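You operate a simulated robot arm through the tools that you are given. There is no shell and no other tool. Be economical: measure what you need, move in short steps, check, and stop when the job is done.

The job below is to be done with a simulated robot arm. You get a single attempt, and the scene is never put back.

Task
Put the narrow black gasket on the top of the long green bench away on the top of the steel table. Put two of the green pads from the top of the long green bench on the shelf under the long green bench. Take the small green pad and put it on top of the beige stock carton. Take the blue rag from the top of the long green bench and leave it on the ledge top on main 3. Fetch the blue scrubbing brush and set it on the blue tray. Shut the gasket drawer. Put the bleed cup on the top of the steel table away on the top of the packing bench. Any order will do. Set down upright: bleed cup.

Only the result counts: the job must be done as asked and must still hold three seconds after the hand-in. Knocking over, shifting, dropping, spilling or breaking anything else fails it.

Robot
A 7-joint arm with a two-finger parallel gripper on a trunk, on a base that drives. Base frame: it is fixed to the floor where the robot stands at the start and does not move with it; the origin is under the middle of the robot, x ahead of it, y to its left, z up; the surface under the hand at the start is at about z = 850. Lengths are in mm, angles in rad, forces in N, time in s.
With the tool pointing down near the work surface it reaches from about 440 to 900 mm from the robot's upright axis, wherever it stands. Its first joint turns from -0.297 to 2.199 rad. Places, roughly: beige stock carton [1000, -750, 1000]; bleed cup (7x7x8 cm) [-100, -6400, 900]; blue rag (9x8x3 cm) [800, -700, 900]; blue scrubbing brush (9x4x5 cm) [500, -1300, 500]; blue tray (11x11x3 cm) [700, 100, 400]; gasket drawer [-500, -7900, 800]; green pad (6x4x3 cm) [1000, -500, 900]; green pad (8x5x3 cm) [1000, 100, 900]; ledge top on main 3 [-1600, -2200, 900]; narrow black gasket (11x9x3 cm) [1000, -100, 900]; shelf under the long green bench [800, -600, 400]; small green pad (4x4x3 cm) [800, -500, 900]; top of the packing bench [-4100, 3100, 800]; top of the steel table [100, -6100, 800]. Payload 1.57 kg.
The TCP is the grasp point between the finger pads, 30 mm short of the fingertips. In the tool frame z runs along the fingers and y along their closing line. Largest opening 80 mm; finger width 17, thickness 12; the body of the gripper, 40 by 82 mm, starts 80 mm behind the TCP.
Orientation is told as [roll, pitch, yaw] about the base's x, y, z axes, in that order, counted from this pose: with the fingers straight down and closing along the base's y, the tool's x points along the base's -x, its y along +y and its z along -z.

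Tools
- The arm moves only by the tool apply_moves. Its argument "targets" is one flat list of numbers, 7 for each row, row after row: the turn, a rotation vector about the tool's x, y, z in rad, then the shift along the tool's x, y, z in mm, then the opening, from 0 (shut) to 1 (fully open). In form: [wx, wy, wz, x, y, z, hand, wx, wy, wz, x, y, z, hand, ...]. A call has 1 to 20 rows; each row shifts and turns the commanded pose from where the row before left it, along the tool's axes as they then stand. Rows are played at 5 a second. More than 50 mm and 0.15 rad between two rows, or a gripper value outside its range, and nothing of the call is played. A pose out of reach is approached as far as the arm can. The call stops where the force on the tool passes 40 N (or 10 N more than at its start, if that is more) or the arm is blocked; 0.2 s more then pass. The fingers move at their own pace (about 45 mm/s each) and stop on an object; they squeeze with about 26 N. The grip force told is the motor's: it shows also when the fingers shut on nothing. Time passes only in rows, and 0.2 s behind the last, so rows that do not move let the fingers close. The reply holds the time, the measured pose of the TCP, the force on the tool along the base axes, the opening and the grip force, in the units named above and with some noise, with the torque about the TCP (base axes, N m) and any sound that the robot's microphone picked up.
- Cameras (640 x 400 px; columns grow to the right, rows downward): "scene" is now at [6.2, -247.3, 1324.2]; the picture's right is [-0.20, -0.98, 0.00], its down [-0.55, 0.11, -0.83] and it looks along [0.81, -0.17, -0.56] (base axes); focal length 255 px, centre (320, 200). "wrist" rides on the gripper at [72, -7, -122] in the tool frame; the picture's right is [0.09, 1.00, 0.00], its down [-0.84, 0.08, -0.54] and it looks along [-0.54, 0.05, 0.84] (tool axes); focal length 238 px, centre (320, 200). There is no depth. A picture from a camera that has moved, and an enlarged one, comes with that camera's place and axes in the base frame and with its lens.
- get_image(camera): a new picture of that camera. The clock stands still meanwhile.
- raise_lower(by): slides the trunk up (or, below 0, down) by that many mm; the arm and the scene camera ride with it, the base frame stays. It gives what a move gives, with no picture.
- base_move(legs): drives the robot by 1 to 6 legs, each [ahead, left, turn to the left] in mm, mm and rad, along the robot's own axes; the way and the turn of a leg run together, so that a leg with both is an arc; at most 1500 mm and 3.142 rad a leg. The arm and the cameras ride along, it lands a little off, and it stops where it bumps. It gives what a move gives.
- turn_head(pan, tilt): turns the head with the scene camera to pan (to the left, within 1.902 rad either way) and tilt (down, from -0.506 to 1.204), counted from straight ahead of the robot. It gives what a move gives.
- enlarge(camera, box): a new picture of the part [left, top, right, bottom] of that camera's present view, enlarged. The clock stands still meanwhile.
- sign_off(): hands the job in; it is judged then, once.

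Go step by step. Nothing tells you exact positions but the pictures and the camera data: compare them with the known pose of the tool, close in by small moves and look again before you grip or let go. The budget is 217 turns and 198 pictures, counting those below and the enlarged ones. Unless the task says otherwise, let go and move clear before handing in.

The tools are called after "Request:" by a JSON object that holds its "method" and its "body". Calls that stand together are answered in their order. apply_moves: Moves the arm, as the interface text tells. Its arguments: {"type":"object","properties":{"targets":{"type":"array"}},"required":["targets"]} The other tools are called the same way: raise_lower (by) slides the trunk up or down; base_move (legs) drives the base; turn_head (pan, tilt) turns the head that bears the scene camera; get_image (camera) takes a picture; enlarge (camera, box) takes an enlarged picture of a part of a camera's view; sign_off () hands the job in.

At the start:

```text
clock: 0.0
tool_pos: [708.2, -36.1, 1088.7]
orientation: [0.001, 0.0, 0.0]
contact_force: [-0.6, -0.9, 0.9]
wrist_torque: [-0.01, 0.0, -0.03]
opening: 80.1
gripper_force: 0.1
trunk travel left (down, up): [-700.0, 90.0]
robot x, y, heading: [1.7, 0.5, -0.003]
head pan, tilt: [-0.201, 0.597]
```

scene: 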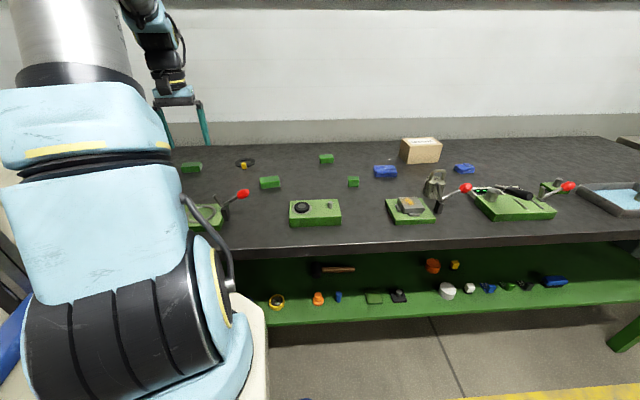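
wrist: 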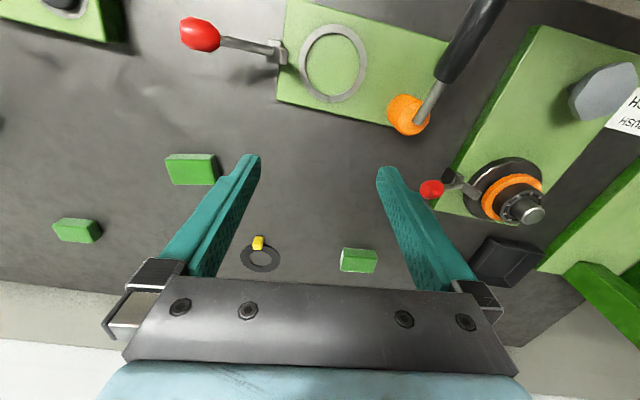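

I see the bench ahead with several green pads, a gasket with a yellow tag and the blue rag, and the brush further right on the shelf. I'll look around to the right before driving that way.

Request:
{"method": "turn_head", "body": {"pan": -1.2, "tilt": 0.5}}

Request:
{"method": "get_image", "body": {"camera": "scene"}}

Request:
{"method": "turn_head", "body": {"pan": -0.3, "tilt": 0.75}}

Request:
{"method": "get_image", "body": {"camera": "scene"}}

```text
clock: 1.3
tool_pos: [708.5, -35.8, 1087.0]
orientation: [-0.001, -0.002, -0.002]
contact_force: [0.2, 0.6, 0.3]
wrist_torque: [0.0, 0.0, 0.01]
opening: 80.1
gripper_force: 0.1
trunk travel left (down, up): [-700.0, 90.0]
robot x, y, heading: [3.7, -3.1, -0.001]
head pan, tilt: [-1.201, 0.499]
```

```text
195 pictures are left
camera scene: at [-47.6, -314.5, 1333.0], right [-0.93, -0.36, 0.0], down [-0.17, 0.45, -0.88], along [0.32, -0.82, -0.48], focal length 255 px, centre (320, 200)
```

scene: 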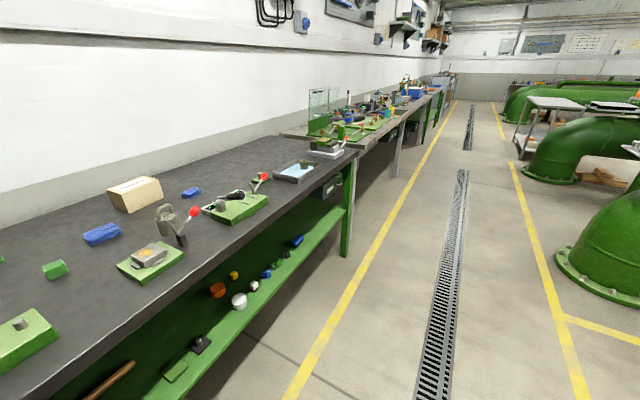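

```text
clock: 2.5
tool_pos: [709.6, -35.8, 1087.6]
orientation: [0.001, 0.001, 0.001]
contact_force: [0.5, 0.7, -0.1]
wrist_torque: [0.0, 0.0, 0.0]
opening: 79.8
gripper_force: 0.1
trunk travel left (down, up): [-700.0, 90.0]
robot x, y, heading: [1.1, 4.5, 0.0]
head pan, tilt: [-0.3, 0.75]
```

```text
194 pictures are left
camera scene: at [-1.4, -254.2, 1311.1], right [-0.3, -0.95, 0.0], down [-0.65, 0.2, -0.73], along [0.7, -0.22, -0.68], focal length 255 px, centre (320, 200)
```

scene: 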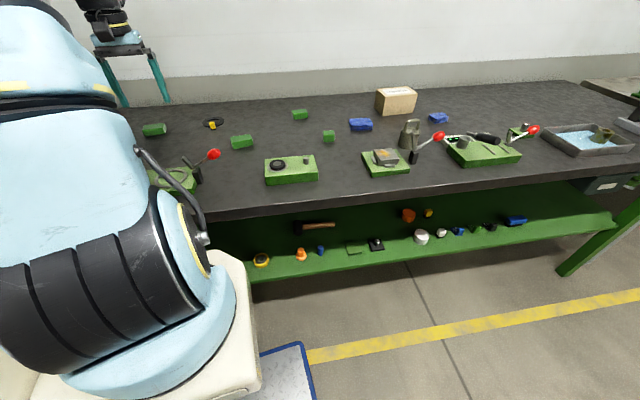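

The floor on the right is clear. I'll drive to about y=-720 and a little closer, to serve the small pad and the carton.

Request:
{"method": "base_move", "body": {"legs": [[0, -720, 0], [120, 0, 0]]}}

Request:
{"method": "turn_head", "body": {"pan": 0.3, "tilt": 0.6}}

Request:
{"method": "get_image", "body": {"camera": "wrist"}}

Request:
{"method": "get_image", "body": {"camera": "scene"}}

```text
clock: 7.1
tool_pos: [764.4, -763.7, 1086.3]
orientation: [-0.003, 0.006, -0.012]
contact_force: [-0.1, 0.6, -0.3]
wrist_torque: [-0.03, 0.0, -0.01]
opening: 80.0
gripper_force: 0.1
trunk travel left (down, up): [-700.0, 90.0]
robot x, y, heading: [55.3, -719.4, -0.015]
head pan, tilt: [-0.3, 0.75]
stopped in leg 2: the robot was blocked; the commanded pose is now the measured one
```

```text
clock: 8.1
tool_pos: [764.8, -763.0, 1087.0]
orientation: [-0.001, 0.003, -0.011]
contact_force: [-0.3, -0.7, -0.8]
wrist_torque: [-0.01, -0.02, -0.01]
opening: 80.0
gripper_force: 0.1
trunk travel left (down, up): [-700.0, 90.0]
robot x, y, heading: [54.2, -721.8, -0.011]
head pan, tilt: [0.3, 0.6]
```

```text
193 pictures are left
camera wrist: at [692.4, -768.4, 1208.2], right [-0.08, 1.0, 0.0], down [0.84, 0.07, 0.54], along [0.54, 0.04, -0.84], focal length 238 px, centre (320, 200)
```

wrist: 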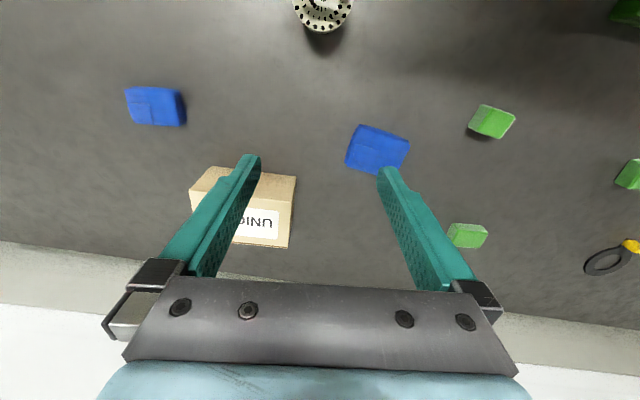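

```text
192 pictures are left
camera scene: at [58.1, -922.6, 1323.9], right [0.28, -0.96, 0.0], down [-0.54, -0.16, -0.82], along [0.79, 0.23, -0.57], focal length 255 px, centre (320, 200)
```

scene: 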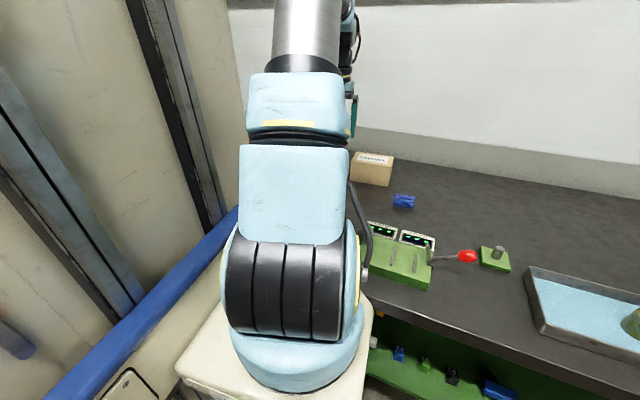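

The base is stopped by the bench at x≈55. The small pad is near [761,-525,865] and the carton near [900,-840]. I'll move the hand over the pad.

Request:
{"method": "apply_moves", "body": {"targets": [0, 0, 0, 0, 48, 0, 1, 0, 0, 0, 0, 48, 0, 1, 0, 0, 0, 0, 48, 0, 1, 0, 0, 0, 0, 48, 0, 1, 0, 0, 0, 0, 46, 0, 1, 0, 0, 0, 0, 0, 40, 1, 0, 0, 0, 0, 0, 40, 1, 0, 0, 0, 0, 0, 40, 1]}}

Request:
{"method": "get_image", "body": {"camera": "wrist"}}

```text
clock: 9.9
tool_pos: [768.1, -524.4, 965.0]
orientation: [-0.002, 0.003, -0.013]
contact_force: [1.1, 0.4, 0.5]
wrist_torque: [0.01, 0.0, -0.01]
opening: 80.0
gripper_force: 0.0
trunk travel left (down, up): [-700.0, 90.0]
robot x, y, heading: [58.7, -721.1, -0.011]
head pan, tilt: [0.3, 0.6]
```

```text
191 pictures are left
camera wrist: at [695.8, -529.0, 1088.8], right [-0.08, 1.0, 0.0], down [0.84, 0.07, 0.54], along [0.54, 0.04, -0.84], focal length 238 px, centre (320, 200)
```

wrist: 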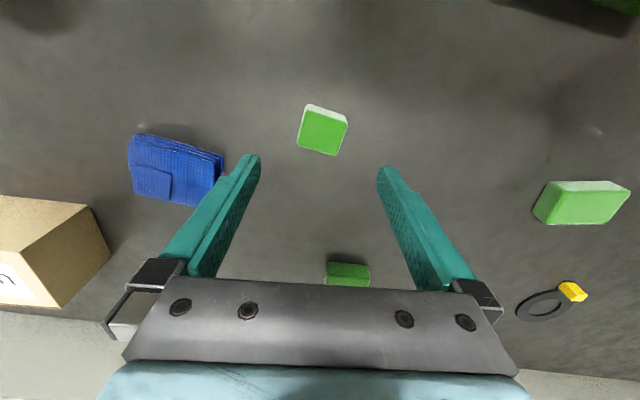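

The pad sits at about [759,-523], turned ~0.29 rad. I'll line up, turn and lower, leaving room above the bench.

Request:
{"method": "apply_moves", "body": {"targets": [0, 0, 0, 9, 1, 10, 1, 0, 0, 0.145, 0, 0, 15, 1, 0, 0, 0.145, 0, 0, 15, 1, 0, 0, 0, 0, 0, 20, 1]}}

Request:
{"method": "get_image", "body": {"camera": "wrist"}}

```text
clock: 10.9
tool_pos: [757.2, -524.9, 904.1]
orientation: [-0.004, 0.005, -0.305]
contact_force: [-0.8, -0.2, 0.1]
wrist_torque: [0.01, -0.05, 0.01]
opening: 80.0
gripper_force: 0.0
trunk travel left (down, up): [-700.0, 90.0]
robot x, y, heading: [55.8, -719.9, -0.014]
head pan, tilt: [0.3, 0.6]
```

```text
190 pictures are left
camera wrist: at [686.7, -508.6, 1027.0], right [0.21, 0.98, 0.0], down [0.82, -0.18, 0.54], along [0.53, -0.12, -0.84], focal length 238 px, centre (320, 200)
```

wrist: 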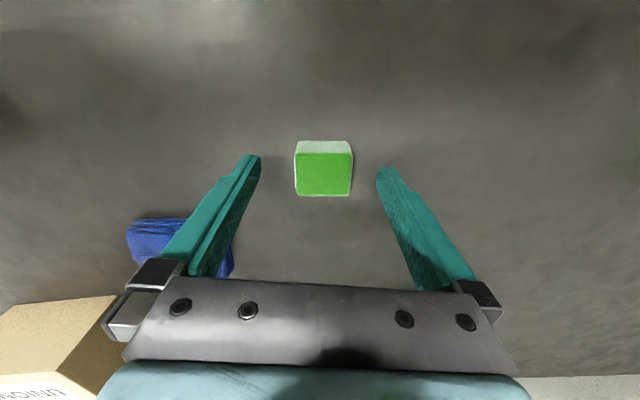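

Aligned. Lower 18 mm and close.

Request:
{"method": "apply_moves", "body": {"targets": [0, 0, 0, -2, 1, 10, 1, 0, 0, 0, 0, 0, 8, 1, 0, 0, 0, 0, 0, 0, 0.2, 0, 0, 0, 0, 0, 0, 0.2, 0, 0, 0, 0, 0, 0, 0.2, 0, 0, 0, 0, 0, 0, 0.2]}}

Request:
{"method": "get_image", "body": {"camera": "wrist"}}

```text
clock: 12.3
tool_pos: [760.5, -525.5, 888.0]
orientation: [-0.003, 0.004, -0.302]
contact_force: [0.1, 0.0, 1.0]
wrist_torque: [0.0, 0.01, -0.03]
opening: 39.3
gripper_force: 26.1
trunk travel left (down, up): [-700.0, 90.0]
robot x, y, heading: [54.6, -719.7, -0.011]
head pan, tilt: [0.3, 0.6]
```

```text
189 pictures are left
camera wrist: at [689.5, -509.3, 1009.7], right [0.21, 0.98, 0.0], down [0.82, -0.17, 0.54], along [0.53, -0.12, -0.84], focal length 238 px, centre (320, 200)
```

wrist: 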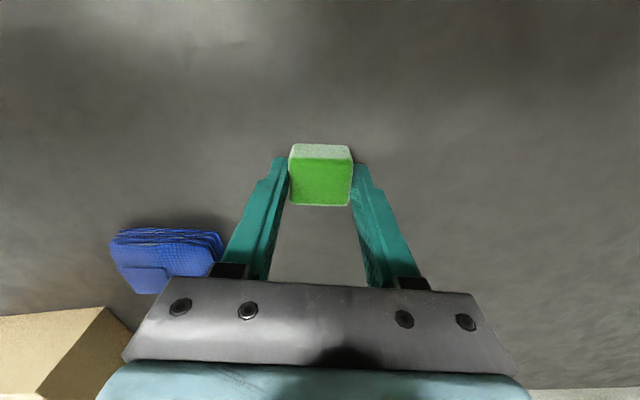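

Gripped. Lift, square the tool and go toward the carton.

Request:
{"method": "apply_moves", "body": {"targets": [0, 0, 0, 0, 0, -40, 0.2, 0, 0, 0, 0, 0, -48, 0.2, 0, 0, 0, 0, 0, -48, 0.2, 0, 0, -0.145, 0, 0, -20, 0.2, 0, 0, -0.145, 0, 0, -10, 0.2, 0, 0, 0, -10, -48, 0, 0.2, 0, 0, 0, -10, -48, 0, 0.2, 0, 0, 0, -10, -48, 0, 0.2, 0, 0, 0, 0, -46, 0, 0.2]}}

Request:
{"method": "get_image", "body": {"camera": "wrist"}}

```text
clock: 14.3
tool_pos: [788.1, -715.1, 1051.1]
orientation: [-0.002, 0.002, -0.013]
contact_force: [-0.6, -0.2, -0.4]
wrist_torque: [-0.06, 0.01, 0.03]
opening: 16.0
gripper_force: 0.1
trunk travel left (down, up): [-700.0, 90.0]
robot x, y, heading: [56.1, -719.3, -0.01]
head pan, tilt: [0.3, 0.6]
```

```text
188 pictures are left
camera wrist: at [716.0, -720.4, 1174.9], right [-0.08, 1.0, 0.0], down [0.84, 0.07, 0.54], along [0.54, 0.04, -0.84], focal length 238 px, centre (320, 200)
```

wrist: 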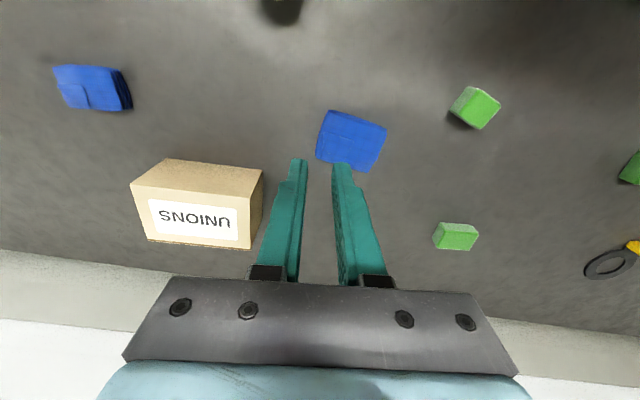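

The pad slipped out; it still lies near [761,-534], turned a bit more. I'll go back over it and grip deeper this time.

Request:
{"method": "apply_moves", "body": {"targets": [0, 0, 0, 10, 46, 0, 1, 0, 0, 0, 10, 46, 0, 1, 0, 0, 0, 5, 46, 0, 1, 0, 0, 0, 0, 45, 0, 1, 0, 0, 0, 0, 0, 45, 1, 0, 0, 0, 0, 0, 45, 1]}}

Request:
{"method": "get_image", "body": {"camera": "wrist"}}

```text
clock: 15.7
tool_pos: [765.0, -530.4, 961.8]
orientation: [-0.002, 0.001, -0.012]
contact_force: [0.0, 0.3, 0.5]
wrist_torque: [0.03, 0.01, 0.01]
opening: 79.9
gripper_force: 0.0
trunk travel left (down, up): [-700.0, 90.0]
robot x, y, heading: [56.1, -720.4, -0.009]
head pan, tilt: [0.3, 0.6]
```

```text
187 pictures are left
camera wrist: at [692.7, -534.8, 1084.4], right [-0.08, 1.0, 0.0], down [0.84, 0.07, 0.54], along [0.54, 0.04, -0.84], focal length 238 px, centre (320, 200)
```

wrist: 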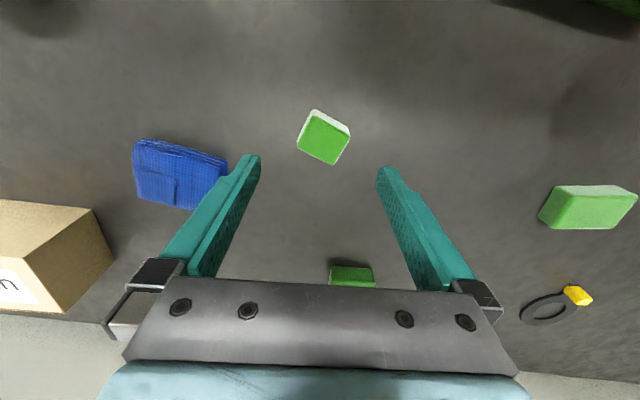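

Pad at about [761,-527], turned ~0.48. I'll align and lower to 890, then feel for the bench.

Request:
{"method": "apply_moves", "body": {"targets": [0, 0, 0, 3, 3, 10, 1, 0, 0, 0.15, 0, 0, 15, 1, 0, 0, 0.15, 0, 0, 15, 1, 0, 0, 0.15, 0, 0, 15, 1, 0, 0, 0.03, 0, 0, 15, 1]}}

Request:
{"method": "get_image", "body": {"camera": "wrist"}}

```text
clock: 16.9
tool_pos: [763.7, -529.1, 891.9]
orientation: [-0.004, 0.003, -0.494]
contact_force: [-0.1, 0.0, 0.0]
wrist_torque: [-0.01, 0.01, 0.0]
opening: 80.0
gripper_force: 0.1
trunk travel left (down, up): [-700.0, 90.0]
robot x, y, heading: [56.2, -721.0, -0.008]
head pan, tilt: [0.3, 0.6]
```

```text
186 pictures are left
camera wrist: at [696.0, -499.8, 1014.8], right [0.39, 0.92, 0.0], down [0.78, -0.33, 0.54], along [0.5, -0.21, -0.84], focal length 238 px, centre (320, 200)
```

wrist: 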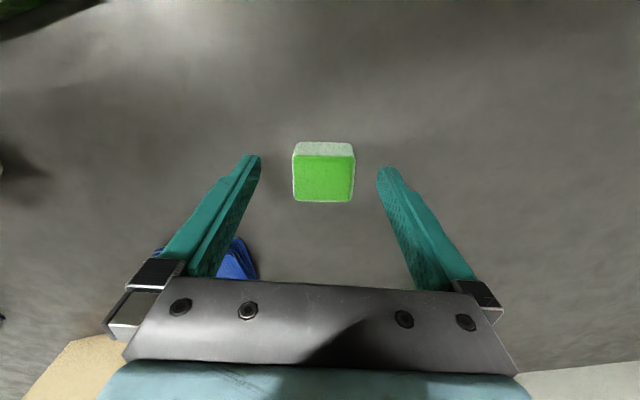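

Pad top seems near z≈873. Lower in small steps and read the force.

Request:
{"method": "apply_moves", "body": {"targets": [0, 0, 0, 0, 1, 5, 1, 0, 0, 0, 0, 0, 5, 1]}}

Request:
{"method": "apply_moves", "body": {"targets": [0, 0, 0, 0, 0, 2, 1, 0, 0, 0, 0, 0, 2, 1]}}

```text
clock: 17.5
tool_pos: [762.4, -528.5, 881.9]
orientation: [-0.004, 0.002, -0.493]
contact_force: [0.8, 0.1, 0.3]
wrist_torque: [0.0, -0.02, -0.01]
opening: 80.1
gripper_force: 0.0
trunk travel left (down, up): [-700.0, 90.0]
robot x, y, heading: [56.9, -717.5, -0.012]
head pan, tilt: [0.3, 0.6]
```

```text
clock: 18.1
tool_pos: [763.0, -528.9, 880.2]
orientation: [-0.001, 0.001, -0.492]
contact_force: [0.1, -1.4, 7.1]
wrist_torque: [0.21, -0.24, -0.03]
opening: 79.5
gripper_force: 0.1
trunk travel left (down, up): [-700.0, 90.0]
robot x, y, heading: [55.9, -718.4, -0.011]
head pan, tilt: [0.3, 0.6]
```

Bench contact at TCP z≈880. Back off 1 mm, close fully and lift gently.

Request:
{"method": "apply_moves", "body": {"targets": [0, 0, 0, 0, 0, -2, 1, 0, 0, 0, 0, 0, 0, 0, 0, 0, 0, 0, 0, 0, 0, 0, 0, 0, 0, 0, 0, 0, 0, 0, 0, 0, 0, 0, 0, 0, 0, 0, 0, 0, -4, 0, 0, 0, 0, 0, 0, -8, 0, 0, 0, 0, 0, 0, -12, 0]}}

Request:
{"method": "get_image", "body": {"camera": "wrist"}}

```text
clock: 19.9
tool_pos: [763.5, -527.6, 904.4]
orientation: [-0.006, 0.004, -0.493]
contact_force: [0.2, -0.3, -0.4]
wrist_torque: [0.01, 0.02, -0.01]
opening: 38.9
gripper_force: 26.2
trunk travel left (down, up): [-700.0, 90.0]
robot x, y, heading: [56.4, -717.6, -0.015]
head pan, tilt: [0.3, 0.6]
```

```text
185 pictures are left
camera wrist: at [697.2, -498.8, 1026.9], right [0.39, 0.92, 0.0], down [0.78, -0.33, 0.54], along [0.5, -0.21, -0.84], focal length 238 px, centre (320, 200)
```

wrist: 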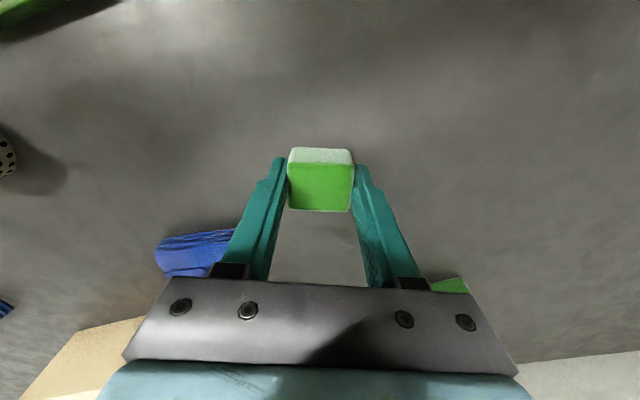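

Held now. Lift gently, square up, then carry toward the carton (top estimated at z≈932, centre [912,-862]).

Request:
{"method": "apply_moves", "body": {"targets": [0, 0, 0, 0, 0, -15, 0, 0, 0, 0, 0, 0, -20, 0, 0, 0, 0, 0, 0, -20, 0, 0, 0, 0, 0, 0, -20, 0, 0, 0, 0, 0, 0, -20, 0, 0, 0, 0, 0, 0, -20, 0, 0, 0, 0, 0, 0, -20, 0, 0, 0, 0, 0, 0, -15, 0, 0, 0, -0.1, 0, 0, 0, 0, 0, 0, -0.1, 0, 0, 0, 0, 0, 0, -0.1, 0, 0, 0, 0, 0, 0, -0.1, 0, 0, 0, 0, 0, 0, -0.08, 0, 0, 0, 0]}}

Request:
{"method": "apply_moves", "body": {"targets": [0, 0, 0, -6, -13, 0, 0, 0, 0, 0, -12, -26, 0, 0, 0, 0, 0, -12, -26, 0, 0, 0, 0, 0, -12, -26, 0, 0, 0, 0, 0, -12, -26, 0, 0, 0, 0, 0, -12, -26, 0, 0, 0, 0, 0, -12, -26, 0, 0, 0, 0, 0, -12, -26, 0, 0, 0, 0, 0, -12, -26, 0, 0, 0, 0, 0, -12, -26, 0, 0, 0, 0, 0, -8, -20, 0, 0]}}

Request:
{"method": "get_image", "body": {"camera": "wrist"}}

```text
clock: 22.7
tool_pos: [762.9, -526.3, 1055.5]
orientation: [-0.003, 0.007, -0.011]
contact_force: [-0.4, -0.3, -0.3]
wrist_torque: [0.0, -0.02, 0.0]
opening: 39.1
gripper_force: 25.7
trunk travel left (down, up): [-700.0, 90.0]
robot x, y, heading: [57.2, -719.7, -0.009]
head pan, tilt: [0.3, 0.6]
```

```text
clock: 25.1
tool_pos: [882.0, -797.8, 1054.9]
orientation: [-0.002, 0.002, -0.013]
contact_force: [0.3, 0.7, -0.3]
wrist_torque: [-0.01, -0.04, 0.01]
opening: 38.9
gripper_force: 26.2
trunk travel left (down, up): [-700.0, 90.0]
robot x, y, heading: [60.1, -719.1, -0.011]
head pan, tilt: [0.3, 0.6]
```

```text
184 pictures are left
camera wrist: at [809.8, -802.2, 1177.9], right [-0.08, 1.0, 0.0], down [0.84, 0.07, 0.54], along [0.54, 0.04, -0.84], focal length 238 px, centre (320, 200)
```

wrist: 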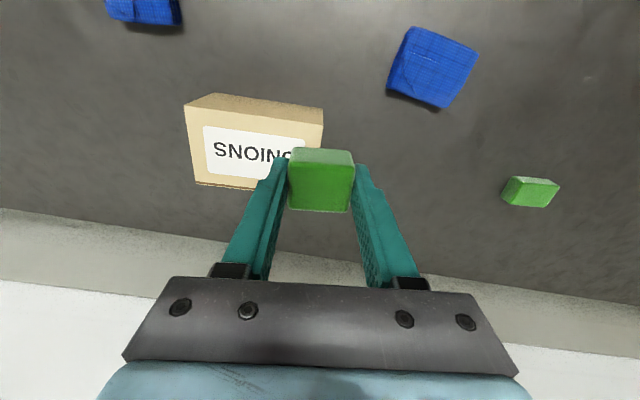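

Carton top centre confirmed at ~[910,-868,932]. Move above it and lower part way.

Request:
{"method": "apply_moves", "body": {"targets": [0, 0, 0, -6, -16, 0, 0, 0, 0, 0, -8, -20, 0, 0, 0, 0, 0, -8, -20, 0, 0, 0, 0, 0, -4, -12, 0, 0, 0, 0, 0, 0, 0, 15, 0, 0, 0, 0, 0, 0, 20, 0, 0, 0, 0, 0, 0, 20, 0, 0, 0, 0, 0, 0, 15, 0]}}

Request:
{"method": "get_image", "body": {"camera": "wrist"}}

```text
clock: 26.9
tool_pos: [907.5, -862.5, 985.8]
orientation: [-0.002, 0.004, -0.013]
contact_force: [0.3, -0.8, -1.1]
wrist_torque: [0.02, -0.05, 0.04]
opening: 38.5
gripper_force: 26.3
trunk travel left (down, up): [-700.0, 90.0]
robot x, y, heading: [59.2, -720.8, -0.015]
head pan, tilt: [0.3, 0.6]
```

```text
183 pictures are left
camera wrist: at [835.9, -867.8, 1108.5], right [-0.08, 1.0, 0.0], down [0.84, 0.07, 0.54], along [0.54, 0.04, -0.84], focal length 238 px, centre (320, 200)
```

wrist: 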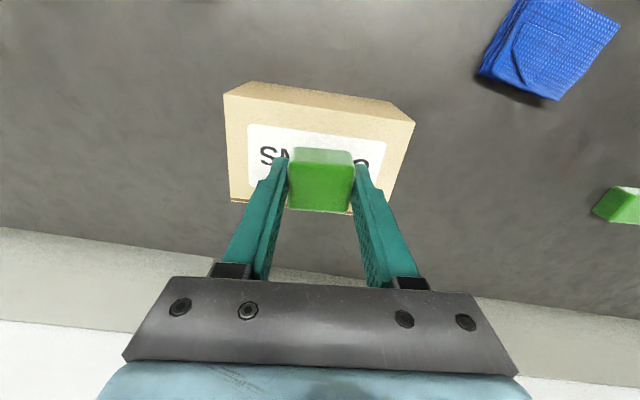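

Good position. Lower gently until the pad touches the carton top.

Request:
{"method": "apply_moves", "body": {"targets": [0, 0, 0, 0, 0, 5, 0, 0, 0, 0, 0, 0, 5, 0, 0, 0, 0, 0, 0, 4, 0]}}

Request:
{"method": "apply_moves", "body": {"targets": [0, 0, 0, 0, 0, 2, 0, 0, 0, 0, 0, 0, 2, 0]}}

```text
clock: 27.7
tool_pos: [907.5, -863.0, 971.4]
orientation: [-0.002, 0.004, -0.013]
contact_force: [0.0, 0.9, 0.2]
wrist_torque: [0.0, 0.05, 0.04]
opening: 38.5
gripper_force: 26.4
trunk travel left (down, up): [-700.0, 90.0]
robot x, y, heading: [56.9, -718.5, -0.015]
head pan, tilt: [0.3, 0.6]
```

```text
clock: 28.3
tool_pos: [906.7, -863.2, 966.6]
orientation: [-0.001, 0.006, -0.013]
contact_force: [0.9, 0.5, -0.2]
wrist_torque: [0.0, -0.02, 0.0]
opening: 39.2
gripper_force: 25.9
trunk travel left (down, up): [-700.0, 90.0]
robot x, y, heading: [55.8, -720.0, -0.013]
head pan, tilt: [0.3, 0.6]
```

Request:
{"method": "apply_moves", "body": {"targets": [0, 0, 0, 0, 0, 2, 0, 0, 0, 0, 0, 0, 2, 0]}}

Request:
{"method": "get_image", "body": {"camera": "wrist"}}

```text
clock: 28.9
tool_pos: [906.7, -864.0, 963.5]
orientation: [0.001, 0.005, -0.012]
contact_force: [0.0, 0.5, -1.0]
wrist_torque: [-0.01, -0.03, 0.04]
opening: 38.9
gripper_force: 26.1
trunk travel left (down, up): [-700.0, 90.0]
robot x, y, heading: [54.9, -717.1, -0.012]
head pan, tilt: [0.3, 0.6]
```

```text
182 pictures are left
camera wrist: at [834.7, -868.7, 1085.9], right [-0.08, 1.0, 0.0], down [0.84, 0.07, 0.54], along [0.54, 0.04, -0.84], focal length 238 px, centre (320, 200)
```

wrist: 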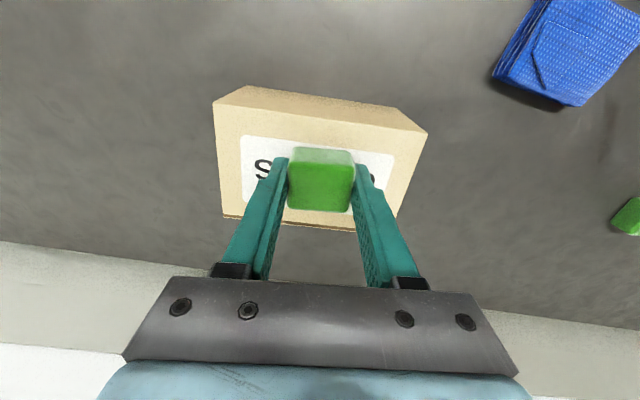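

No contact yet; continue down in small steps.

Request:
{"method": "apply_moves", "body": {"targets": [0, 0, 0, 0, 0, 2, 0, 0, 0, 0, 0, 0, 2, 0]}}

Request:
{"method": "apply_moves", "body": {"targets": [0, 0, 0, 0, 0, 2, 0, 0, 0, 0, 0, 0, 2, 0]}}

Request:
{"method": "apply_moves", "body": {"targets": [0, 0, 0, 0, 0, 2, 0, 0, 0, 0, 0, 0, 1, 0]}}

```text
clock: 29.5
tool_pos: [906.8, -864.0, 960.6]
orientation: [-0.001, 0.002, -0.012]
contact_force: [-1.6, -1.3, 6.8]
wrist_torque: [0.04, 0.06, -0.03]
opening: 38.8
gripper_force: 25.7
trunk travel left (down, up): [-700.0, 90.0]
robot x, y, heading: [56.4, -719.3, -0.017]
head pan, tilt: [0.3, 0.6]
```

```text
clock: 30.1
tool_pos: [907.5, -864.8, 960.2]
orientation: [-0.003, -0.004, -0.011]
contact_force: [-2.6, -0.2, 35.8]
wrist_torque: [0.25, 0.24, 0.09]
opening: 38.8
gripper_force: 25.6
trunk travel left (down, up): [-700.0, 90.0]
robot x, y, heading: [57.4, -717.7, -0.01]
head pan, tilt: [0.3, 0.6]
```

```text
clock: 30.5
tool_pos: [909.3, -864.2, 960.7]
orientation: [-0.002, -0.008, -0.013]
contact_force: [-1.0, 0.7, 15.3]
wrist_torque: [0.21, 0.21, 0.04]
opening: 38.8
gripper_force: 25.2
trunk travel left (down, up): [-700.0, 90.0]
robot x, y, heading: [55.9, -719.2, -0.013]
head pan, tilt: [0.3, 0.6]
stopped in row 2: the force on the tool passed its limit at 46 N (the readings are from after the stop); the commanded pose is now the measured one
```

Contact. Release and rise.

Request:
{"method": "apply_moves", "body": {"targets": [0, 0, 0, 0, 0, -1, 0, 0, 0, 0, 0, 0, 0, 0.6, 0, 0, 0, 0, 0, 0, 0.8, 0, 0, 0, 0, 0, 0, 0.8, 0, 0, 0, 0, 0, -20, 0.8, 0, 0, 0, 0, 0, -40, 0.8, 0, 0, 0, 0, 0, -40, 0.8]}}

Request:
{"method": "get_image", "body": {"camera": "wrist"}}

```text
clock: 32.1
tool_pos: [905.9, -863.2, 1059.5]
orientation: [0.0, -0.002, -0.012]
contact_force: [0.1, -0.2, -0.2]
wrist_torque: [0.05, 0.04, 0.02]
opening: 63.9
gripper_force: 0.0
trunk travel left (down, up): [-700.0, 90.0]
robot x, y, heading: [56.3, -717.4, -0.014]
head pan, tilt: [0.3, 0.6]
```

```text
181 pictures are left
camera wrist: at [833.5, -869.2, 1182.2], right [-0.08, 1.0, 0.0], down [0.84, 0.07, 0.54], along [0.54, 0.04, -0.84], focal length 238 px, centre (320, 200)
```

wrist: 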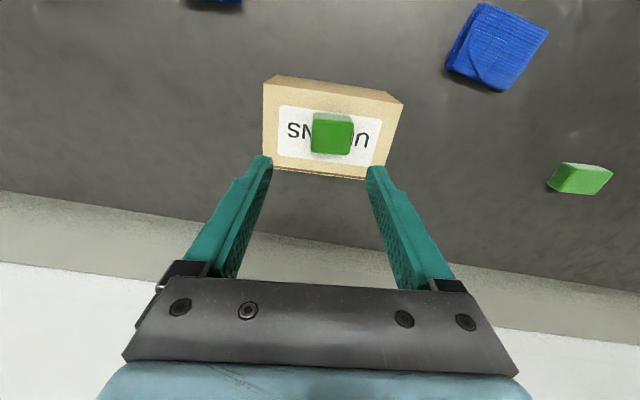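

The small pad is on the carton. Next the 6x4 green pad near [965,-471]: slide the base left so it's straight ahead.

Request:
{"method": "base_move", "body": {"legs": [[-10, 0, 0.012], [0, 300, 0]]}}

Request:
{"method": "get_image", "body": {"camera": "wrist"}}

```text
clock: 34.5
tool_pos: [897.4, -565.8, 1059.6]
orientation: [-0.003, -0.002, -0.009]
contact_force: [0.1, 0.2, 0.6]
wrist_torque: [0.01, 0.01, -0.02]
opening: 64.0
gripper_force: 0.0
trunk travel left (down, up): [-700.0, 90.0]
robot x, y, heading: [45.0, -423.1, -0.005]
head pan, tilt: [0.3, 0.6]
```

```text
180 pictures are left
camera wrist: at [825.0, -571.3, 1182.5], right [-0.08, 1.0, 0.0], down [0.84, 0.07, 0.54], along [0.54, 0.04, -0.84], focal length 238 px, centre (320, 200)
```

wrist: 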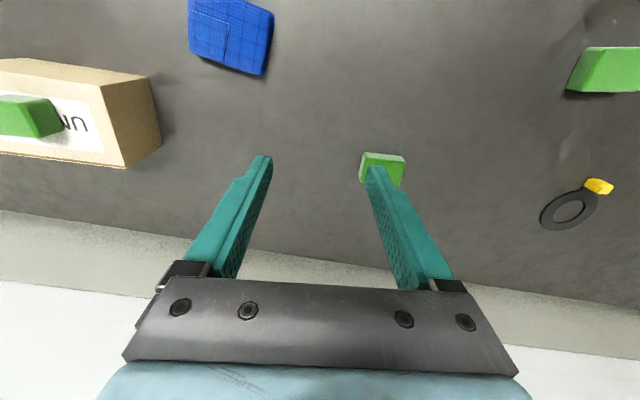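

Pad at ~[960,-474]. Move across and tilt the tool forward for reach, then look.

Request:
{"method": "apply_moves", "body": {"targets": [0, 0, 0, 0, 46, 0, 1, 0, 0, 0, 0, 46, 0, 1, 0, -0.13, 0, 0, 0, 0, 1, 0, -0.13, 0, 0, 0, 0, 1, 0, -0.14, 0, 0, 0, 0, 1]}}

Request:
{"method": "get_image", "body": {"camera": "wrist"}}

```text
clock: 35.7
tool_pos: [898.7, -472.9, 1061.3]
orientation: [-0.002, -0.403, -0.007]
contact_force: [0.5, 0.0, 0.0]
wrist_torque: [-0.03, 0.0, 0.02]
opening: 79.9
gripper_force: 0.0
trunk travel left (down, up): [-700.0, 90.0]
robot x, y, heading: [44.5, -424.1, -0.01]
head pan, tilt: [0.3, 0.6]
```

```text
179 pictures are left
camera wrist: at [783.8, -478.4, 1144.9], right [-0.08, 1.0, -0.04], down [0.56, 0.07, 0.83], along [0.83, 0.04, -0.56], focal length 238 px, centre (320, 200)
```

wrist: 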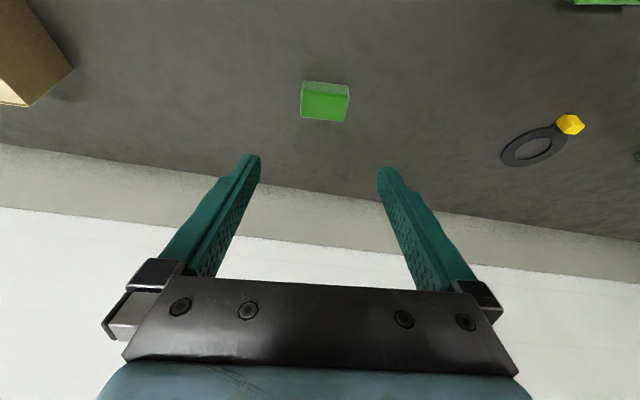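

Pad at [962,-469], long side across. Approach along the tilted tool axis, stopping short.

Request:
{"method": "apply_moves", "body": {"targets": [0, 0, 0, 4, 2, 37, 1, 0, 0, 0, 5, 2, 40, 1, 0, 0, 0, 5, 0, 40, 1, 0, 0, 0, 4, 0, 35, 1]}}

Request:
{"method": "get_image", "body": {"camera": "wrist"}}

```text
clock: 36.7
tool_pos: [941.7, -470.5, 914.0]
orientation: [-0.003, -0.404, -0.007]
contact_force: [0.0, 1.1, 0.1]
wrist_torque: [0.01, -0.01, -0.01]
opening: 79.8
gripper_force: 0.3
trunk travel left (down, up): [-700.0, 90.0]
robot x, y, heading: [47.2, -426.7, -0.004]
head pan, tilt: [0.3, 0.6]
```

```text
178 pictures are left
camera wrist: at [827.3, -475.4, 997.9], right [-0.08, 1.0, -0.04], down [0.56, 0.07, 0.83], along [0.83, 0.04, -0.56], focal length 238 px, centre (320, 200)
```

wrist: 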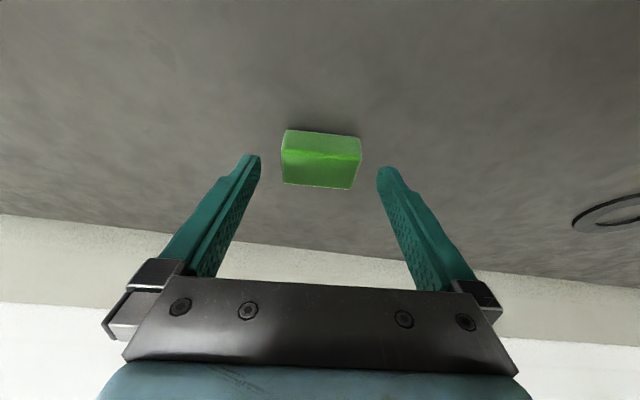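

Well centred. Advance 33 mm and close.

Request:
{"method": "apply_moves", "body": {"targets": [0, 0, 0, 0, 0, 15, 1, 0, 0, 0, 0, 0, 13, 1, 0, 0, 0, 0, 0, 4, 1, 0, 0, 0, 0, 0, 0, 0, 0, 0, 0, 0, 0, 0, 0, 0, 0, 0, 0, 0, 0, 0, 0, 0, 0, 0, 0, 0, 0]}}

Request:
{"method": "get_image", "body": {"camera": "wrist"}}

```text
clock: 38.3
tool_pos: [954.9, -470.7, 883.4]
orientation: [-0.002, -0.403, -0.008]
contact_force: [0.8, 0.5, 0.8]
wrist_torque: [-0.02, -0.04, -0.02]
opening: 58.8
gripper_force: 26.0
trunk travel left (down, up): [-700.0, 90.0]
robot x, y, heading: [47.2, -423.3, -0.005]
head pan, tilt: [0.3, 0.6]
```

```text
177 pictures are left
camera wrist: at [839.8, -475.8, 968.7], right [-0.08, 1.0, -0.04], down [0.56, 0.07, 0.83], along [0.83, 0.04, -0.56], focal length 238 px, centre (320, 200)
```

wrist: 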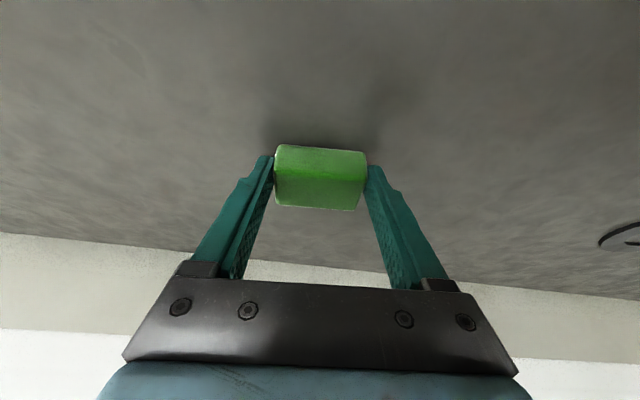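

Gripped. Lift gently straight up.

Request:
{"method": "apply_moves", "body": {"targets": [0, 0, 0, -2, 0, -5, 0, 0, 0, 0, -4, 0, -10, 0, 0, 0, 0, -8, 0, -18, 0, 0, 0, 0, -8, 0, -18, 0, 0, 0, 0, -8, 0, -18, 0, 0, 0, 0, -8, 0, -18, 0, 0, 0, 0, -8, 0, -18, 0, 0, 0, 0, -8, 0, -18, 0, 0, 0, 0, -8, 0, -18, 0, 0, 0, 0, -8, 0, -18, 0, 0, 0, 0, -5, 0, -12, 0]}}

Request:
{"method": "turn_head", "body": {"pan": 0.2, "tilt": 0.9}}

Request:
{"method": "get_image", "body": {"camera": "scene"}}

```text
clock: 40.7
tool_pos: [955.5, -470.8, 1070.9]
orientation: [-0.003, -0.402, -0.007]
contact_force: [0.5, -0.2, -0.3]
wrist_torque: [0.01, 0.04, -0.01]
opening: 58.9
gripper_force: 25.9
trunk travel left (down, up): [-700.0, 90.0]
robot x, y, heading: [45.6, -424.5, -0.005]
head pan, tilt: [0.3, 0.6]
```

```text
clock: 41.5
tool_pos: [954.3, -470.2, 1072.0]
orientation: [-0.003, -0.4, -0.008]
contact_force: [0.4, -0.8, -0.2]
wrist_torque: [0.0, -0.02, -0.03]
opening: 59.0
gripper_force: 26.4
trunk travel left (down, up): [-700.0, 90.0]
robot x, y, heading: [46.4, -427.1, -0.007]
head pan, tilt: [0.201, 0.901]
```

```text
176 pictures are left
camera scene: at [39.6, -638.8, 1299.2], right [0.19, -0.98, 0.0], down [-0.77, -0.15, -0.62], along [0.61, 0.12, -0.78], focal length 255 px, centre (320, 200)
```

scene: 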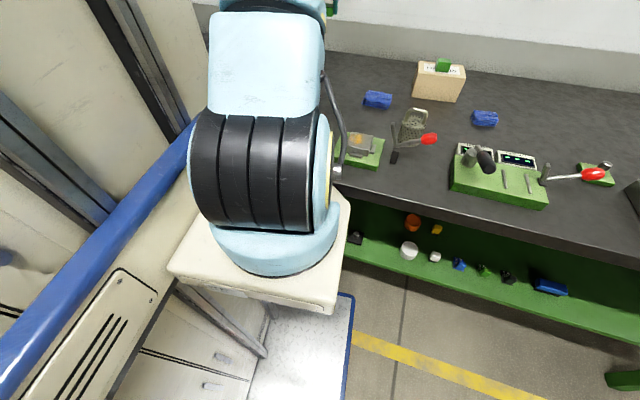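

I hold the pad. Before backing away I check what lies behind on the right.

Request:
{"method": "turn_head", "body": {"pan": -1.9, "tilt": 0.5}}

Request:
{"method": "get_image", "body": {"camera": "scene"}}

```text
clock: 43.5
tool_pos: [954.3, -469.7, 1071.6]
orientation: [-0.002, -0.401, -0.006]
contact_force: [0.2, 0.9, -1.2]
wrist_torque: [0.01, -0.02, 0.0]
opening: 58.9
gripper_force: 25.8
trunk travel left (down, up): [-700.0, 90.0]
robot x, y, heading: [47.4, -422.6, -0.007]
head pan, tilt: [-1.901, 0.499]
```

```text
175 pictures are left
camera scene: at [-64.4, -739.3, 1333.0], right [-0.94, 0.33, 0.0], down [0.16, 0.45, -0.88], along [-0.29, -0.83, -0.48], focal length 255 px, centre (320, 200)
```

scene: 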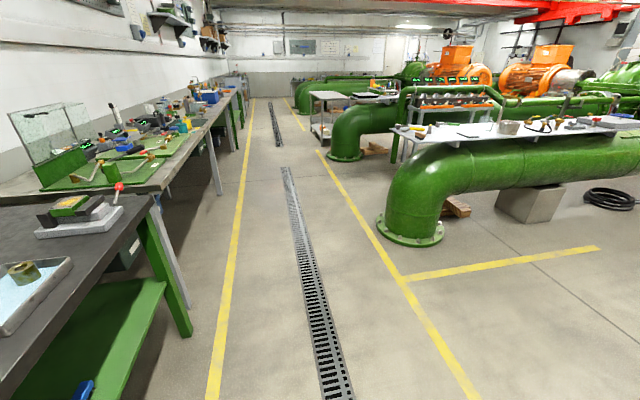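

Open floor behind. Back away 620 mm with the pad, then lower the trunk part-way and look at the shelf.

Request:
{"method": "base_move", "body": {"legs": [[-310, 0, 0], [-330, 0, 0]]}}

Request:
{"method": "turn_head", "body": {"pan": -0.2, "tilt": 0.5}}

Request:
{"method": "raise_lower", "body": {"by": -400}}

Request:
{"method": "get_image", "body": {"camera": "scene"}}

Request:
{"method": "get_image", "body": {"camera": "wrist"}}

```text
clock: 47.3
tool_pos: [315.3, -463.8, 1070.9]
orientation: [-0.001, -0.402, -0.004]
contact_force: [-0.6, 0.5, 0.0]
wrist_torque: [0.02, -0.04, -0.01]
opening: 59.0
gripper_force: 25.9
trunk travel left (down, up): [-700.0, 90.0]
robot x, y, heading: [-587.5, -418.7, -0.004]
head pan, tilt: [-1.901, 0.499]
```

```text
clock: 49.1
tool_pos: [315.3, -464.5, 1070.5]
orientation: [-0.003, -0.401, -0.003]
contact_force: [0.0, -1.0, 0.6]
wrist_torque: [0.0, 0.02, 0.01]
opening: 59.0
gripper_force: 26.1
trunk travel left (down, up): [-700.0, 90.0]
robot x, y, heading: [-589.6, -419.7, -0.003]
head pan, tilt: [-0.201, 0.499]
```

```text
clock: 52.9
tool_pos: [316.6, -464.4, 671.7]
orientation: [-0.002, -0.401, -0.005]
contact_force: [-0.3, 0.3, -0.3]
wrist_torque: [0.0, 0.06, -0.02]
opening: 58.7
gripper_force: 25.7
trunk travel left (down, up): [-300.0, 490.0]
robot x, y, heading: [-589.6, -418.9, 0.001]
head pan, tilt: [-0.201, 0.499]
```

```text
174 pictures are left
camera scene: at [-584.3, -668.1, 933.0], right [-0.2, -0.98, 0.0], down [-0.47, 0.1, -0.88], along [0.86, -0.18, -0.48], focal length 255 px, centre (320, 200)
```

scene: 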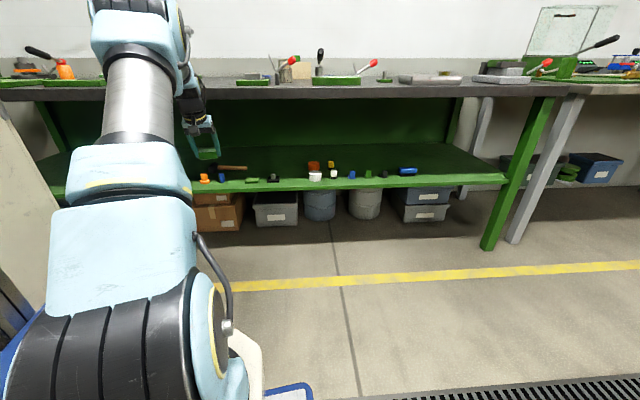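

```text
173 pictures are left
camera wrist: at [200.8, -468.6, 755.6], right [-0.08, 1.0, -0.04], down [0.56, 0.08, 0.83], along [0.83, 0.04, -0.56], focal length 238 px, centre (320, 200)
```

wrist: 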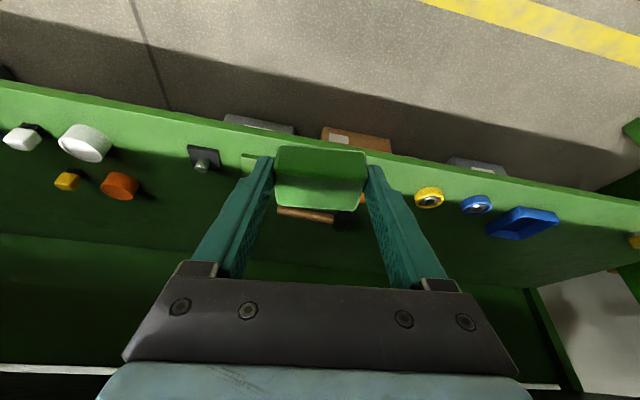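

The shelf is visible; bench and shelf run at ~-0.14 rad to my frame, shelf surface ≈ z 430. There is free shelf at the right end past the brush (~[470,-1600]). I'll square to the bench and drive along it.

Request:
{"method": "base_move", "body": {"legs": [[0, 0, -0.14], [0, -1000, 0]]}}

Request:
{"method": "get_image", "body": {"camera": "scene"}}

Request:
{"method": "get_image", "body": {"camera": "wrist"}}

```text
clock: 58.8
tool_pos: [158.0, -1595.6, 670.4]
orientation: [-0.001, -0.402, -0.137]
contact_force: [-0.3, -0.5, -0.3]
wrist_torque: [0.01, -0.01, 0.02]
opening: 58.8
gripper_force: 25.8
trunk travel left (down, up): [-300.0, 490.0]
robot x, y, heading: [-733.5, -1433.1, -0.136]
head pan, tilt: [-0.201, 0.499]
```

```text
172 pictures are left
camera scene: at [-760.7, -1678.4, 933.0], right [-0.33, -0.94, 0.0], down [-0.45, 0.16, -0.88], along [0.83, -0.29, -0.48], focal length 255 px, centre (320, 200)
```

scene: 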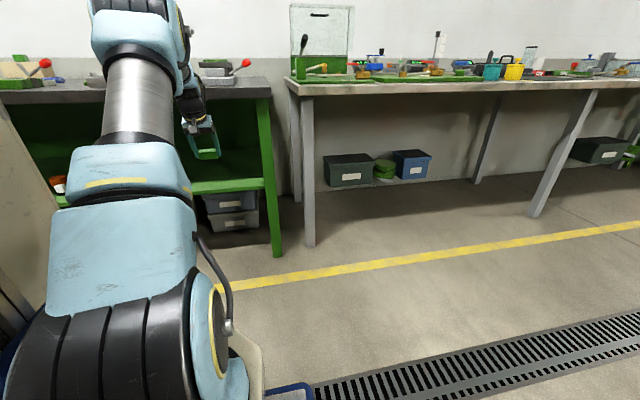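

```text
171 pictures are left
camera wrist: at [43.9, -1585.8, 755.5], right [0.05, 1.0, -0.04], down [0.56, 0.0, 0.83], along [0.82, -0.07, -0.56], focal length 238 px, centre (320, 200)
```

wrist: 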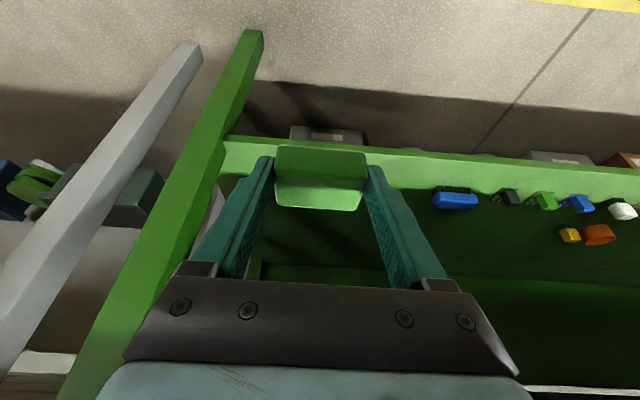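

Clear shelf space between the leg and the brush. Lower the trunk fully and pitch the hand towards horizontal so it fits under the bench.

Request:
{"method": "raise_lower", "body": {"by": -280}}

Request:
{"method": "apply_moves", "body": {"targets": [0, -0.1, 0, -10, 0, -25, 0, 0, -0.1, 0, -12, 0, -25, 0, 0, -0.1, 0, -14, 0, -25, 0, 0, -0.1, 0, -16, 0, -22, 0, 0, -0.1, 0, -18, 0, -20, 0, 0, -0.1, 0, -10, 0, -15, 0, 0, -0.1, 0, -5, 0, -10, 0]}}

Request:
{"method": "get_image", "body": {"camera": "scene"}}

Request:
{"method": "get_image", "body": {"camera": "wrist"}}

```text
clock: 61.6
tool_pos: [157.6, -1595.6, 391.3]
orientation: [-0.004, -0.401, -0.138]
contact_force: [-0.2, 0.7, 0.4]
wrist_torque: [-0.01, 0.0, 0.02]
opening: 58.8
gripper_force: 25.7
trunk travel left (down, up): [-20.0, 770.0]
robot x, y, heading: [-736.0, -1432.8, -0.14]
head pan, tilt: [-0.201, 0.499]
```

```text
clock: 63.2
tool_pos: [142.0, -1595.2, 549.8]
orientation: [-0.017, -1.051, -0.135]
contact_force: [0.0, -1.4, 0.3]
wrist_torque: [-0.02, 0.0, -0.04]
opening: 58.6
gripper_force: 25.9
out of reach, approached as far as the arm can: row 7
trunk travel left (down, up): [-20.0, 770.0]
robot x, y, heading: [-735.5, -1429.0, -0.137]
head pan, tilt: [-0.201, 0.499]
```

```text
170 pictures are left
camera scene: at [-760.7, -1678.4, 653.0], right [-0.33, -0.94, 0.0], down [-0.45, 0.16, -0.88], along [0.83, -0.29, -0.48], focal length 255 px, centre (320, 200)
```

scene: 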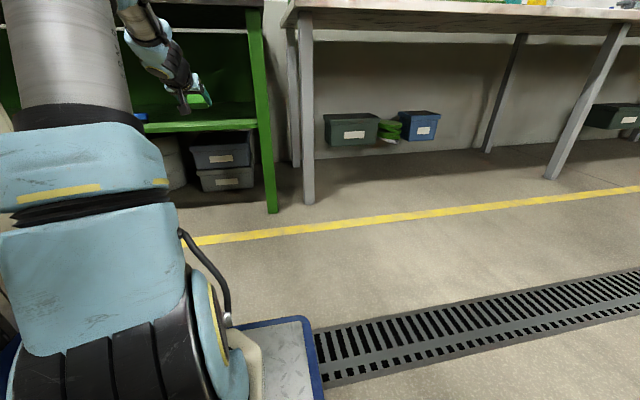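

```text
169 pictures are left
camera wrist: at [0.2, -1581.0, 548.8], right [0.1, 0.99, -0.09], down [-0.04, 0.09, 0.99], along [0.99, -0.1, 0.05], focal length 238 px, centre (320, 200)
```

wrist: 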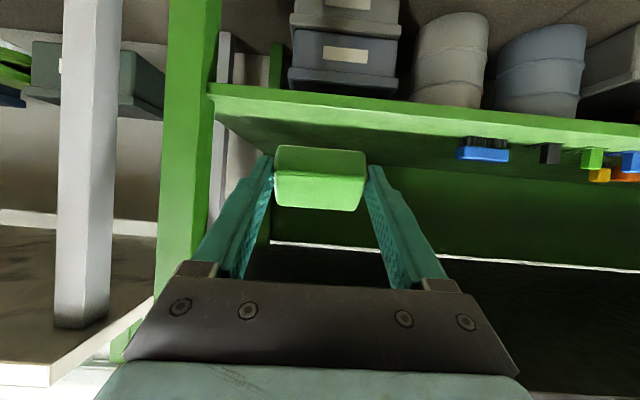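

The hand now points forward under bench height. Lower a bit, then drive in partly and check.

Request:
{"method": "apply_moves", "body": {"targets": [0, 0, 0, 20, 0, 2, 0, 0, 0, 0, 20, 0, 2, 0]}}

Request:
{"method": "base_move", "body": {"legs": [[0, 50, 0], [200, 0, 0]]}}

Request:
{"method": "get_image", "body": {"camera": "scene"}}

Request:
{"method": "get_image", "body": {"camera": "wrist"}}

```text
clock: 63.8
tool_pos: [124.8, -1594.2, 513.1]
orientation: [-0.017, -1.049, -0.136]
contact_force: [0.2, -0.2, 0.1]
wrist_torque: [-0.02, -0.03, -0.08]
opening: 58.7
gripper_force: 25.5
trunk travel left (down, up): [-20.0, 770.0]
robot x, y, heading: [-733.8, -1430.7, -0.139]
head pan, tilt: [-0.201, 0.499]
```

```text
clock: 65.9
tool_pos: [328.5, -1574.5, 513.8]
orientation: [-0.019, -1.052, -0.137]
contact_force: [0.2, -0.6, -0.4]
wrist_torque: [0.0, 0.01, 0.04]
opening: 58.7
gripper_force: 26.1
trunk travel left (down, up): [-20.0, 770.0]
robot x, y, heading: [-529.1, -1411.8, -0.141]
head pan, tilt: [-0.201, 0.499]
```

```text
168 pictures are left
camera scene: at [-557.5, -1656.1, 653.0], right [-0.33, -0.94, 0.0], down [-0.45, 0.16, -0.88], along [0.83, -0.29, -0.48], focal length 255 px, centre (320, 200)
```

scene: 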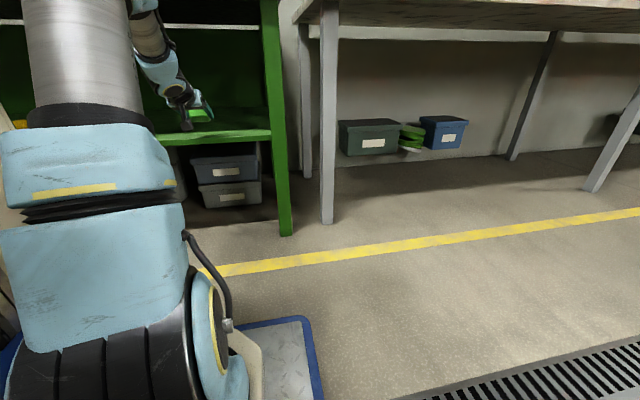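

```text
167 pictures are left
camera wrist: at [187.1, -1558.7, 512.0], right [0.11, 0.99, -0.09], down [-0.04, 0.09, 0.99], along [0.99, -0.1, 0.05], focal length 238 px, centre (320, 200)
```

wrist: 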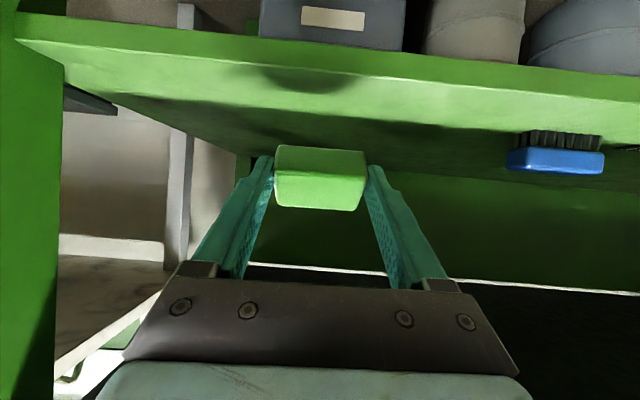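

The hand is at the shelf front with clearance. Drive in 110 mm more.

Request:
{"method": "base_move", "body": {"legs": [[110, 0, 0]]}}

Request:
{"method": "get_image", "body": {"camera": "scene"}}

Request:
{"method": "get_image", "body": {"camera": "wrist"}}

```text
clock: 67.1
tool_pos: [438.1, -1589.7, 513.6]
orientation: [-0.019, -1.05, -0.138]
contact_force: [0.0, 0.1, -0.5]
wrist_torque: [-0.02, 0.01, 0.01]
opening: 58.9
gripper_force: 26.0
trunk travel left (down, up): [-20.0, 770.0]
robot x, y, heading: [-422.6, -1422.9, -0.138]
head pan, tilt: [-0.201, 0.499]
```

```text
166 pictures are left
camera scene: at [-448.1, -1671.6, 653.0], right [-0.33, -0.94, 0.0], down [-0.45, 0.16, -0.88], along [0.83, -0.29, -0.48], focal length 255 px, centre (320, 200)
```

scene: 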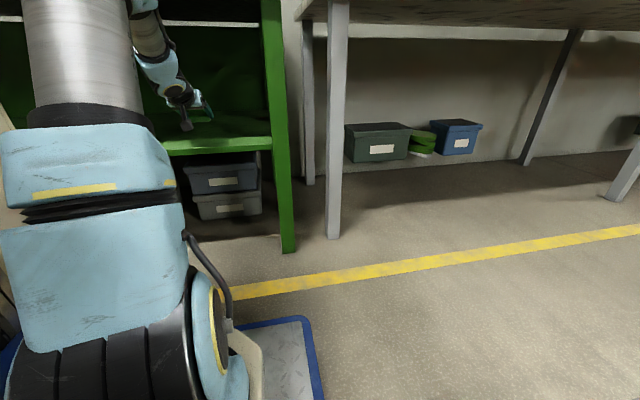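

```text
165 pictures are left
camera wrist: at [296.5, -1574.1, 512.0], right [0.11, 0.99, -0.09], down [-0.04, 0.09, 0.99], along [0.99, -0.1, 0.05], focal length 238 px, centre (320, 200)
```

wrist: 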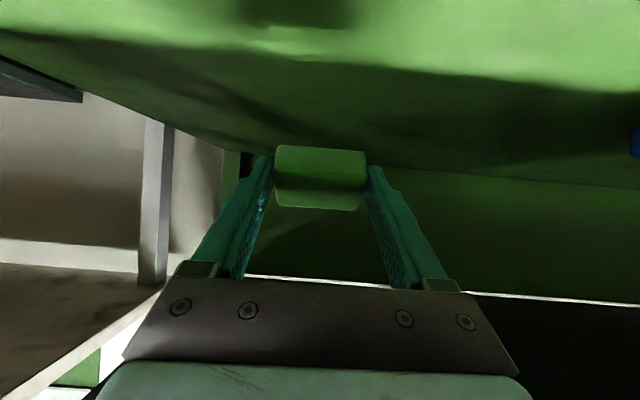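

Over the shelf. Lower 35 mm, then feel for the surface.

Request:
{"method": "apply_moves", "body": {"targets": [0, 0, 0, 8.7, 0, 5, 0, 0, 0, 0, 8.7, 0, 5, 0, 0, 0, 0, 8.7, 0, 5, 0, 0, 0, 0, 4.3, 0, 2.5, 0]}}

Request:
{"method": "apply_moves", "body": {"targets": [0, 0, 0, 2.6, 0, 1.5, 0, 0, 0, 0, 2.6, 0, 1.5, 0]}}

Request:
{"method": "apply_moves", "body": {"targets": [0, 0, 0, 2.6, 0, 1.5, 0, 0, 0, 0, 1.7, 0, 1, 0]}}

```text
clock: 68.1
tool_pos: [437.8, -1591.1, 478.6]
orientation: [-0.018, -1.051, -0.137]
contact_force: [-0.4, -1.0, -1.4]
wrist_torque: [0.02, 0.01, 0.0]
opening: 58.6
gripper_force: 26.2
trunk travel left (down, up): [-20.0, 770.0]
robot x, y, heading: [-419.8, -1427.4, -0.141]
head pan, tilt: [-0.201, 0.499]
```

```text
clock: 68.7
tool_pos: [438.7, -1591.4, 472.9]
orientation: [-0.017, -1.05, -0.14]
contact_force: [-0.2, -0.2, -1.3]
wrist_torque: [0.0, -0.01, -0.02]
opening: 58.8
gripper_force: 25.9
trunk travel left (down, up): [-20.0, 770.0]
robot x, y, heading: [-422.5, -1429.2, -0.133]
head pan, tilt: [-0.201, 0.499]
```

```text
clock: 69.3
tool_pos: [437.5, -1591.4, 468.0]
orientation: [-0.018, -1.052, -0.139]
contact_force: [0.0, -0.1, 0.3]
wrist_torque: [0.02, 0.02, -0.03]
opening: 58.6
gripper_force: 25.8
trunk travel left (down, up): [-20.0, 770.0]
robot x, y, heading: [-424.3, -1421.9, -0.142]
head pan, tilt: [-0.201, 0.499]
```

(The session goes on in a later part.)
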